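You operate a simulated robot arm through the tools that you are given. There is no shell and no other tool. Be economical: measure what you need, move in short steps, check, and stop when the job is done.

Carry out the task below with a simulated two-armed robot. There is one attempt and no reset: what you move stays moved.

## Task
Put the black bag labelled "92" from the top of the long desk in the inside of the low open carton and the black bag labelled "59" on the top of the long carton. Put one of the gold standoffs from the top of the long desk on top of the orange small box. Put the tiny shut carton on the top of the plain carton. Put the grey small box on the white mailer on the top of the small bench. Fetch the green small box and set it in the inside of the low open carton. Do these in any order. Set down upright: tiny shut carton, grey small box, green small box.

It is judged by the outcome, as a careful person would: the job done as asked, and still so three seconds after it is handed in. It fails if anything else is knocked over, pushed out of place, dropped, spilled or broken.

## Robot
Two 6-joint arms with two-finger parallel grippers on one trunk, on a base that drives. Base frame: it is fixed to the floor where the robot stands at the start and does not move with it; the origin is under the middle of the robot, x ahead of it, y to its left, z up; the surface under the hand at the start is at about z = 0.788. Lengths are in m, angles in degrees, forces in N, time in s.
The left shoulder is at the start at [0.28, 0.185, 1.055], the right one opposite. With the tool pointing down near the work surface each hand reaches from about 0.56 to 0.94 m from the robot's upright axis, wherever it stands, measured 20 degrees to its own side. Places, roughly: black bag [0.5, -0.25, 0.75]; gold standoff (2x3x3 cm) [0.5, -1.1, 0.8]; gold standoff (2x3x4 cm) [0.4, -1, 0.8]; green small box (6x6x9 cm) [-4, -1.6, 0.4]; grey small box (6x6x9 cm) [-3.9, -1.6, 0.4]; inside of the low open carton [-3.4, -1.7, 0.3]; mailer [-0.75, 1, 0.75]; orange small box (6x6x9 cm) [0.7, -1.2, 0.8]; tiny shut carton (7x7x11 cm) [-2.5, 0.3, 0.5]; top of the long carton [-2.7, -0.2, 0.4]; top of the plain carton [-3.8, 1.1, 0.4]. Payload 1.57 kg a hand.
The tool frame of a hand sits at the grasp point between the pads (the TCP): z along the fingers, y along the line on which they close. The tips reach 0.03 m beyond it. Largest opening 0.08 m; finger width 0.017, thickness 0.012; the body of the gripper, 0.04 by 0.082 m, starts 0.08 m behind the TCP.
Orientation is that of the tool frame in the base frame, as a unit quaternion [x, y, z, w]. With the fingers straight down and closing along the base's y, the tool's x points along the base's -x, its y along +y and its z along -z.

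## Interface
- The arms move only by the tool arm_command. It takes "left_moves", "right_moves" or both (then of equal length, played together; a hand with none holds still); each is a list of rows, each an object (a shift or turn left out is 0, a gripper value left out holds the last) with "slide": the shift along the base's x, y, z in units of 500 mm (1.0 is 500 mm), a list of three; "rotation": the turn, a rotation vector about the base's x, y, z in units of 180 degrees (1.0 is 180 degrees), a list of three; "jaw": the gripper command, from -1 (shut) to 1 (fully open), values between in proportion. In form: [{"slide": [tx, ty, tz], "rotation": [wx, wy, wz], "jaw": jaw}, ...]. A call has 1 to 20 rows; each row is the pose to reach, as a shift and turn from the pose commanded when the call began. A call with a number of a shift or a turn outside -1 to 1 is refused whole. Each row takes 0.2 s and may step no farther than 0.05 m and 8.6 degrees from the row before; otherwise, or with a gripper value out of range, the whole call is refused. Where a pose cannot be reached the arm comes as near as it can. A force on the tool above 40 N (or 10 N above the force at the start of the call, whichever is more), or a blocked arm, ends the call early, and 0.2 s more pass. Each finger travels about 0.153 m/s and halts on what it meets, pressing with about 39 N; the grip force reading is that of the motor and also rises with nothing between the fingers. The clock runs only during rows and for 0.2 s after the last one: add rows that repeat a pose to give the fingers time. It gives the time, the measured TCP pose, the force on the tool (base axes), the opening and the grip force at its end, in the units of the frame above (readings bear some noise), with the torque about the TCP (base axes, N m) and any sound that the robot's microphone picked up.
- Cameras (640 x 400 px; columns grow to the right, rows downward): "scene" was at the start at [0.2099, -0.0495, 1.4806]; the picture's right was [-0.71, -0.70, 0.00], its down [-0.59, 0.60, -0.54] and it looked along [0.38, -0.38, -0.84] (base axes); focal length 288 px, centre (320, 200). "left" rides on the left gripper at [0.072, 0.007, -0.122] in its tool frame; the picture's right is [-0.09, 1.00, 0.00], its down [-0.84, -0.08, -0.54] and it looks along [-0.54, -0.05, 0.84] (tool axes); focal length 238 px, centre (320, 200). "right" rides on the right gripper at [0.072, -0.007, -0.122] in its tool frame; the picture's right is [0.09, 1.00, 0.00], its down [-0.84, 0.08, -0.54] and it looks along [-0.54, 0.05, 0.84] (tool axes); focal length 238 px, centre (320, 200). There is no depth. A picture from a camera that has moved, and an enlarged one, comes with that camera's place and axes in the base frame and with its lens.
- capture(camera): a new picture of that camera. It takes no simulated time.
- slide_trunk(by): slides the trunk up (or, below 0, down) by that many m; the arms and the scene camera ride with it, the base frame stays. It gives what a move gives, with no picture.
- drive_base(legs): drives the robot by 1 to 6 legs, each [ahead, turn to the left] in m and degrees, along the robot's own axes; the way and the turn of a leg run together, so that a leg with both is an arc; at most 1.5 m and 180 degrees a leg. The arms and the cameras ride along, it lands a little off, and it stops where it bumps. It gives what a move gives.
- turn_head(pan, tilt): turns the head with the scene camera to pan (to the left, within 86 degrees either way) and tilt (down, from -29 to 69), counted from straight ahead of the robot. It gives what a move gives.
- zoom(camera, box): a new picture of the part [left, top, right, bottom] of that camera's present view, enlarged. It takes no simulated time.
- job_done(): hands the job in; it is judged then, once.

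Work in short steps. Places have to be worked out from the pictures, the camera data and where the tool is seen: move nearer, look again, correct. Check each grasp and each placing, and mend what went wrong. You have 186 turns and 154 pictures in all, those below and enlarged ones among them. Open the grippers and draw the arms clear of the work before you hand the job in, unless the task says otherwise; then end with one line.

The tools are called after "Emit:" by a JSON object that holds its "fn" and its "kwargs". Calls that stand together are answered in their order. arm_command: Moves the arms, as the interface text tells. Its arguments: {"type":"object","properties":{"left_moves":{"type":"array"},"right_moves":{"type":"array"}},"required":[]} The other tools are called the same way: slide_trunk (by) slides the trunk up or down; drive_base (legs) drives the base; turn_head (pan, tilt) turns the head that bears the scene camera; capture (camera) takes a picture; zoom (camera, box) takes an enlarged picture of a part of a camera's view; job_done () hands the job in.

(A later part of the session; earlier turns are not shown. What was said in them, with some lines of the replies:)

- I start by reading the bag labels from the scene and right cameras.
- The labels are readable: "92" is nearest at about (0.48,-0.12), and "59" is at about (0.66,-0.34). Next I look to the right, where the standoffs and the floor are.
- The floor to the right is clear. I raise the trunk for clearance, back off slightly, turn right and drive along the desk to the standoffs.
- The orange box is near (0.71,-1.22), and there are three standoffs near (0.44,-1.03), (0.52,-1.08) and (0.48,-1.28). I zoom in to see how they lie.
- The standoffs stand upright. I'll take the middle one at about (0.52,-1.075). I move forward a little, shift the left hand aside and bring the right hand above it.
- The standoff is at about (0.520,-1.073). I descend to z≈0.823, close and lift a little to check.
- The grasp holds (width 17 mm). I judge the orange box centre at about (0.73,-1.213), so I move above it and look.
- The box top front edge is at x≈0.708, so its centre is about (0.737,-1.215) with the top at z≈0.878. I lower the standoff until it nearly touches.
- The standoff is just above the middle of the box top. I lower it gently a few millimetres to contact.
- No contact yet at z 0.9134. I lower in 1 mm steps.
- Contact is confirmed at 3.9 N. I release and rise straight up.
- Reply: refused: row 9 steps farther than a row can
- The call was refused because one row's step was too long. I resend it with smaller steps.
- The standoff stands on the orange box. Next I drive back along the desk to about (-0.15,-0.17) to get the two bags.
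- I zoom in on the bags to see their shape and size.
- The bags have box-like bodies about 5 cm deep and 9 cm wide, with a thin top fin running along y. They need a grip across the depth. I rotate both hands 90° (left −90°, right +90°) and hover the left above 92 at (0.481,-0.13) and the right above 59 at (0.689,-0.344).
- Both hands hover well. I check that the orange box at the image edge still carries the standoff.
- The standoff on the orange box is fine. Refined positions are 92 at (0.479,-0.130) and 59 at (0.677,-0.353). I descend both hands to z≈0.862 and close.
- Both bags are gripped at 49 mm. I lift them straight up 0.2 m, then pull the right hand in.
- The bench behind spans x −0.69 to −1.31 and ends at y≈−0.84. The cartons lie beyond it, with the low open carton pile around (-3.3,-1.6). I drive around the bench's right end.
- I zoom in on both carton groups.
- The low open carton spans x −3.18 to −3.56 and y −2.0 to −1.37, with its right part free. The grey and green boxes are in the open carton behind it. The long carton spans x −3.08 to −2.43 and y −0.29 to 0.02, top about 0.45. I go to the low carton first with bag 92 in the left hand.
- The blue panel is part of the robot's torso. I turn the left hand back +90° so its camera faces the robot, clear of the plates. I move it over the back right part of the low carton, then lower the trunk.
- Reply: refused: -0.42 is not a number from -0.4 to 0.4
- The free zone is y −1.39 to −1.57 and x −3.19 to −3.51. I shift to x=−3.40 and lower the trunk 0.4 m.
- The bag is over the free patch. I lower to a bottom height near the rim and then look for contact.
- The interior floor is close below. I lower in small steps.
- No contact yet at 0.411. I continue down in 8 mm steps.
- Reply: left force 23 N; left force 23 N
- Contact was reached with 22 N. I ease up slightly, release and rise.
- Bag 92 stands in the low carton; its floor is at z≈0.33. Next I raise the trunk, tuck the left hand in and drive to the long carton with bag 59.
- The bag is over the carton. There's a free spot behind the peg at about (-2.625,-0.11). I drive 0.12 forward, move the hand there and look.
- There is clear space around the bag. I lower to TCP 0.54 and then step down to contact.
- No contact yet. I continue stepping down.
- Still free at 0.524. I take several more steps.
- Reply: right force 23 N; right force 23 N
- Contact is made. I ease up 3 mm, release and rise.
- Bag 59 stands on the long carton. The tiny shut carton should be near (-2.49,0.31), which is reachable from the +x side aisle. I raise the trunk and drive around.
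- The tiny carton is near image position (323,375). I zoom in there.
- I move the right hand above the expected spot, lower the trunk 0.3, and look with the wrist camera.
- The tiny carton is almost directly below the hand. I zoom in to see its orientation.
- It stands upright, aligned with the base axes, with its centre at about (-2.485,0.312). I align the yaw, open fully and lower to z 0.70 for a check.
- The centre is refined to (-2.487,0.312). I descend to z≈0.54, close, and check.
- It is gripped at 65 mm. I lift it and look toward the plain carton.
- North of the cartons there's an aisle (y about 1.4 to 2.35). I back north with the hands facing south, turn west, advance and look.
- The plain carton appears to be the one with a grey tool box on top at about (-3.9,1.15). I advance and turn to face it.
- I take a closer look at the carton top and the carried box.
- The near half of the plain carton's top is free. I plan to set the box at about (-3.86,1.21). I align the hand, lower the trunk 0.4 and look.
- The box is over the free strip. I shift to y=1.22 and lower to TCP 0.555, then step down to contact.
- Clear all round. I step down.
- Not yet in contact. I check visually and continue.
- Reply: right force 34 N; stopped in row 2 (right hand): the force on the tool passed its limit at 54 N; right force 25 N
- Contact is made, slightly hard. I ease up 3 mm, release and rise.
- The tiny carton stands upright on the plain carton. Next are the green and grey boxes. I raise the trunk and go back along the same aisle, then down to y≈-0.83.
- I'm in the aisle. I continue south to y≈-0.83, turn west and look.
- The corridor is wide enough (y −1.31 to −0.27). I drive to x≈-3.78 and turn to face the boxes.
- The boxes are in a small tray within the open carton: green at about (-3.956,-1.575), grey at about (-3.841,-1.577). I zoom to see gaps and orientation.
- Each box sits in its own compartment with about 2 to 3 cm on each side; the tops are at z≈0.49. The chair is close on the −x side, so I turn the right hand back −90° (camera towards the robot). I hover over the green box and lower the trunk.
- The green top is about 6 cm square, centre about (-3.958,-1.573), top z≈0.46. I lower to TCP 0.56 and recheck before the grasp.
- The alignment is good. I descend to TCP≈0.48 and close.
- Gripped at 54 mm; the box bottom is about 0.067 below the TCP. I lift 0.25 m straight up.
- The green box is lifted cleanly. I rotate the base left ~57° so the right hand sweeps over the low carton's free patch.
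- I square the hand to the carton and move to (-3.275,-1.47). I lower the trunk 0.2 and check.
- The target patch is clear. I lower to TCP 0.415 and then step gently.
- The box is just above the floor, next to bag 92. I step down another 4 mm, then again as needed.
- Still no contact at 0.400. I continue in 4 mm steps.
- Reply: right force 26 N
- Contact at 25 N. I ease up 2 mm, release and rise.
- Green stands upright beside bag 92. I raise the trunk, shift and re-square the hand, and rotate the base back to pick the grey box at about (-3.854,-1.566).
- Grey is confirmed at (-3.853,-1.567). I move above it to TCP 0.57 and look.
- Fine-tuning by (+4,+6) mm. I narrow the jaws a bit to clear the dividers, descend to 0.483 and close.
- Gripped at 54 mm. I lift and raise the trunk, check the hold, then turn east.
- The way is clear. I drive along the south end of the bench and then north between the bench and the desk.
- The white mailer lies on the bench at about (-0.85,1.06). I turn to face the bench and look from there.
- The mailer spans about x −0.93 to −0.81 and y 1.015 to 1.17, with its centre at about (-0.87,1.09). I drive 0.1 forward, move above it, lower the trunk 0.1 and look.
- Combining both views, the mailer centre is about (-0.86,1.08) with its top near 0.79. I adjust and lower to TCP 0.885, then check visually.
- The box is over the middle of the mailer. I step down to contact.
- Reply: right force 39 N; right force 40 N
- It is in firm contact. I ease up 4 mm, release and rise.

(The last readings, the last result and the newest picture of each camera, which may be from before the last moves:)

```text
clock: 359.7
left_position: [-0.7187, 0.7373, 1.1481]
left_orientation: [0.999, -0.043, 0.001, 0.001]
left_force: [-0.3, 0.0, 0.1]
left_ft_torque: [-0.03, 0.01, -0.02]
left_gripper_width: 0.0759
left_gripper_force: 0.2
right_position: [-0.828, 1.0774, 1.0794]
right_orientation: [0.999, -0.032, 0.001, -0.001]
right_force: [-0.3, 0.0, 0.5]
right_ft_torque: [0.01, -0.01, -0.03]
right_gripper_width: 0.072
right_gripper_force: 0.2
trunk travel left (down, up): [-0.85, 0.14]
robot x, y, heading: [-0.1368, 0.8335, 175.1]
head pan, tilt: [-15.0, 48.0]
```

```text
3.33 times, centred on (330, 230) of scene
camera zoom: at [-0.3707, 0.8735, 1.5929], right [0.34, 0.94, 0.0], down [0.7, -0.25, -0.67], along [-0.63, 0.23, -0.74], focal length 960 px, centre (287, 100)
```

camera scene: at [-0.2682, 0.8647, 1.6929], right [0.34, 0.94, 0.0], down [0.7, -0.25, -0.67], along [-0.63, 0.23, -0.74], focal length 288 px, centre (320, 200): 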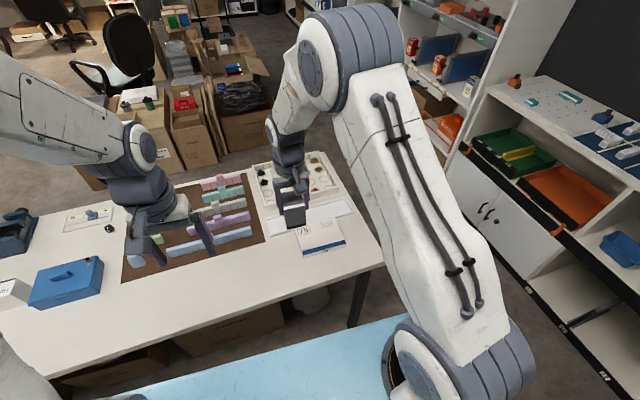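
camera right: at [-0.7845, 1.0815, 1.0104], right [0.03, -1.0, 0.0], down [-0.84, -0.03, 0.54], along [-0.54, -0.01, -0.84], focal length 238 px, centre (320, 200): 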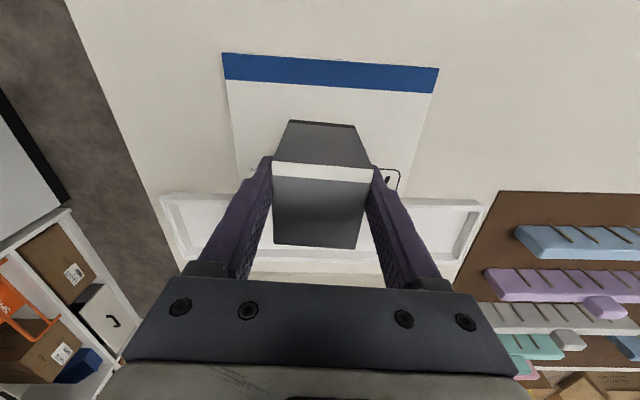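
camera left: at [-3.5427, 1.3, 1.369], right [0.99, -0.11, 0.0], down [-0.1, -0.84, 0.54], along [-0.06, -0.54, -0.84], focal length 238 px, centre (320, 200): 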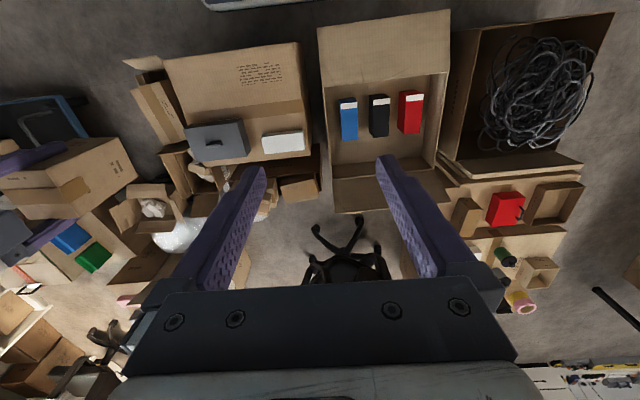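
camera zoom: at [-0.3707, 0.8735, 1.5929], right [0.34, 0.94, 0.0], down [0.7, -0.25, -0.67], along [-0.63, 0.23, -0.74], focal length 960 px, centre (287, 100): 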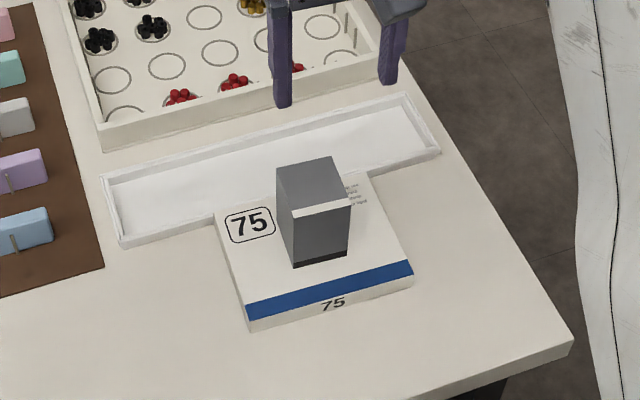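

All the placings are done and the grey box stands upright on the mailer. I raise the arms and turn them clear of the bench.

Emit:
{"fn": "slide_trunk", "kwargs": {"by": 0.12}}

Emit:
{"fn": "drive_base", "kwargs": {"legs": [[-0.08, 0], [0, -80]]}}

Emit:
{"fn": "arm_command", "kwargs": {"left_moves": [{"jaw": 1}, {"jaw": 1}], "right_moves": [{"jaw": 1}, {"jaw": 1}]}}

Emit:
{"fn": "turn_head", "kwargs": {"pan": 65, "tilt": 40}}

Emit:
{"fn": "capture", "kwargs": {"camera": "scene"}}

```text
clock: 361.2
left_position: [-0.7194, 0.7364, 1.268]
left_orientation: [0.999, -0.043, 0.0, 0.0]
left_force: [-0.4, -0.5, 0.3]
left_ft_torque: [0.01, 0.01, 0.02]
left_gripper_width: 0.076
left_gripper_force: 0.0
right_position: [-0.8284, 1.0771, 1.1995]
right_orientation: [0.999, -0.032, 0.002, -0.001]
right_force: [-0.3, -0.2, 0.5]
right_ft_torque: [0.01, 0.0, -0.02]
right_gripper_width: 0.0719
right_gripper_force: 0.0
trunk travel left (down, up): [-0.97, 0.02]
robot x, y, heading: [-0.1336, 0.8326, 175.1]
head pan, tilt: [-15.0, 48.0]
```

```text
clock: 365.7
left_position: [-0.2576, 1.3798, 1.2681]
left_orientation: [0.741, -0.671, 0.0, -0.001]
left_force: [0.6, -0.2, -0.5]
left_ft_torque: [0.0, -0.02, 0.02]
left_gripper_width: 0.0759
left_gripper_force: 0.1
right_position: [0.0568, 1.5495, 1.2002]
right_orientation: [0.749, -0.663, 0.001, 0.0]
right_force: [-1.0, 0.2, 0.4]
right_ft_torque: [0.02, 0.0, 0.02]
right_gripper_width: 0.0721
right_gripper_force: 0.1
trunk travel left (down, up): [-0.97, 0.02]
robot x, y, heading: [-0.0566, 0.8254, 95.6]
head pan, tilt: [-15.0, 48.0]
```

```text
clock: 366.3
left_position: [-0.2567, 1.3807, 1.2683]
left_orientation: [0.741, -0.671, 0.0, 0.0]
left_force: [0.5, 0.1, 0.5]
left_ft_torque: [0.02, 0.0, 0.0]
left_gripper_width: 0.0798
left_gripper_force: 0.0
right_position: [0.0587, 1.5494, 1.2004]
right_orientation: [0.749, -0.662, 0.001, 0.0]
right_force: [-0.1, -0.1, 0.7]
right_ft_torque: [0.01, -0.05, 0.0]
right_gripper_width: 0.08
right_gripper_force: 0.0
trunk travel left (down, up): [-0.97, 0.02]
robot x, y, heading: [-0.0552, 0.8267, 95.6]
head pan, tilt: [-15.0, 48.0]
```

```text
clock: 367.8
left_position: [-0.257, 1.379, 1.2686]
left_orientation: [0.742, -0.671, -0.001, 0.0]
left_force: [0.5, 0.2, 0.3]
left_ft_torque: [0.02, 0.02, 0.02]
left_gripper_width: 0.0801
left_gripper_force: 0.1
right_position: [0.0582, 1.551, 1.1999]
right_orientation: [0.749, -0.663, 0.001, 0.0]
right_force: [0.2, -0.2, 0.3]
right_ft_torque: [-0.01, 0.02, 0.01]
right_gripper_width: 0.08
right_gripper_force: 0.2
trunk travel left (down, up): [-0.97, 0.02]
robot x, y, heading: [-0.0542, 0.8302, 95.7]
head pan, tilt: [65.0, 40.0]
```

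```text
52 pictures are left
camera scene: at [-0.1503, 1.0138, 1.7244], right [0.33, 0.94, 0.0], down [0.61, -0.21, -0.77], along [-0.72, 0.25, -0.64], focal length 288 px, centre (320, 200)
```

scene: 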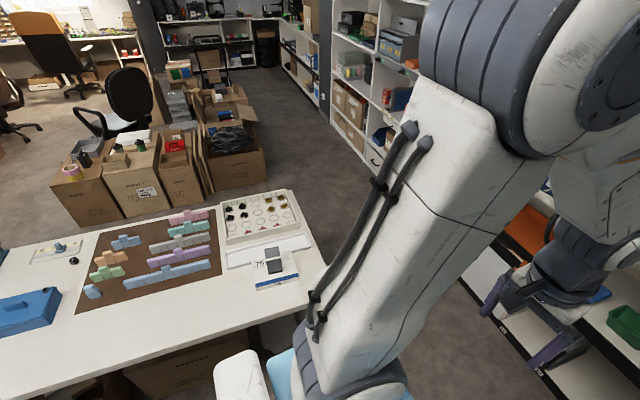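

The grey box still stands on the mailer and bag 59 on the long carton. The grippers are open and the arms are clear, so I hand in.

Emit:
{"fn": "job_done", "kwargs": {}}

```text
The job is handed in.
```

All six items were placed as asked, and the tiny shut carton, grey box and green box were set down upright; I handed the job in with both grippers open and the arms clear.
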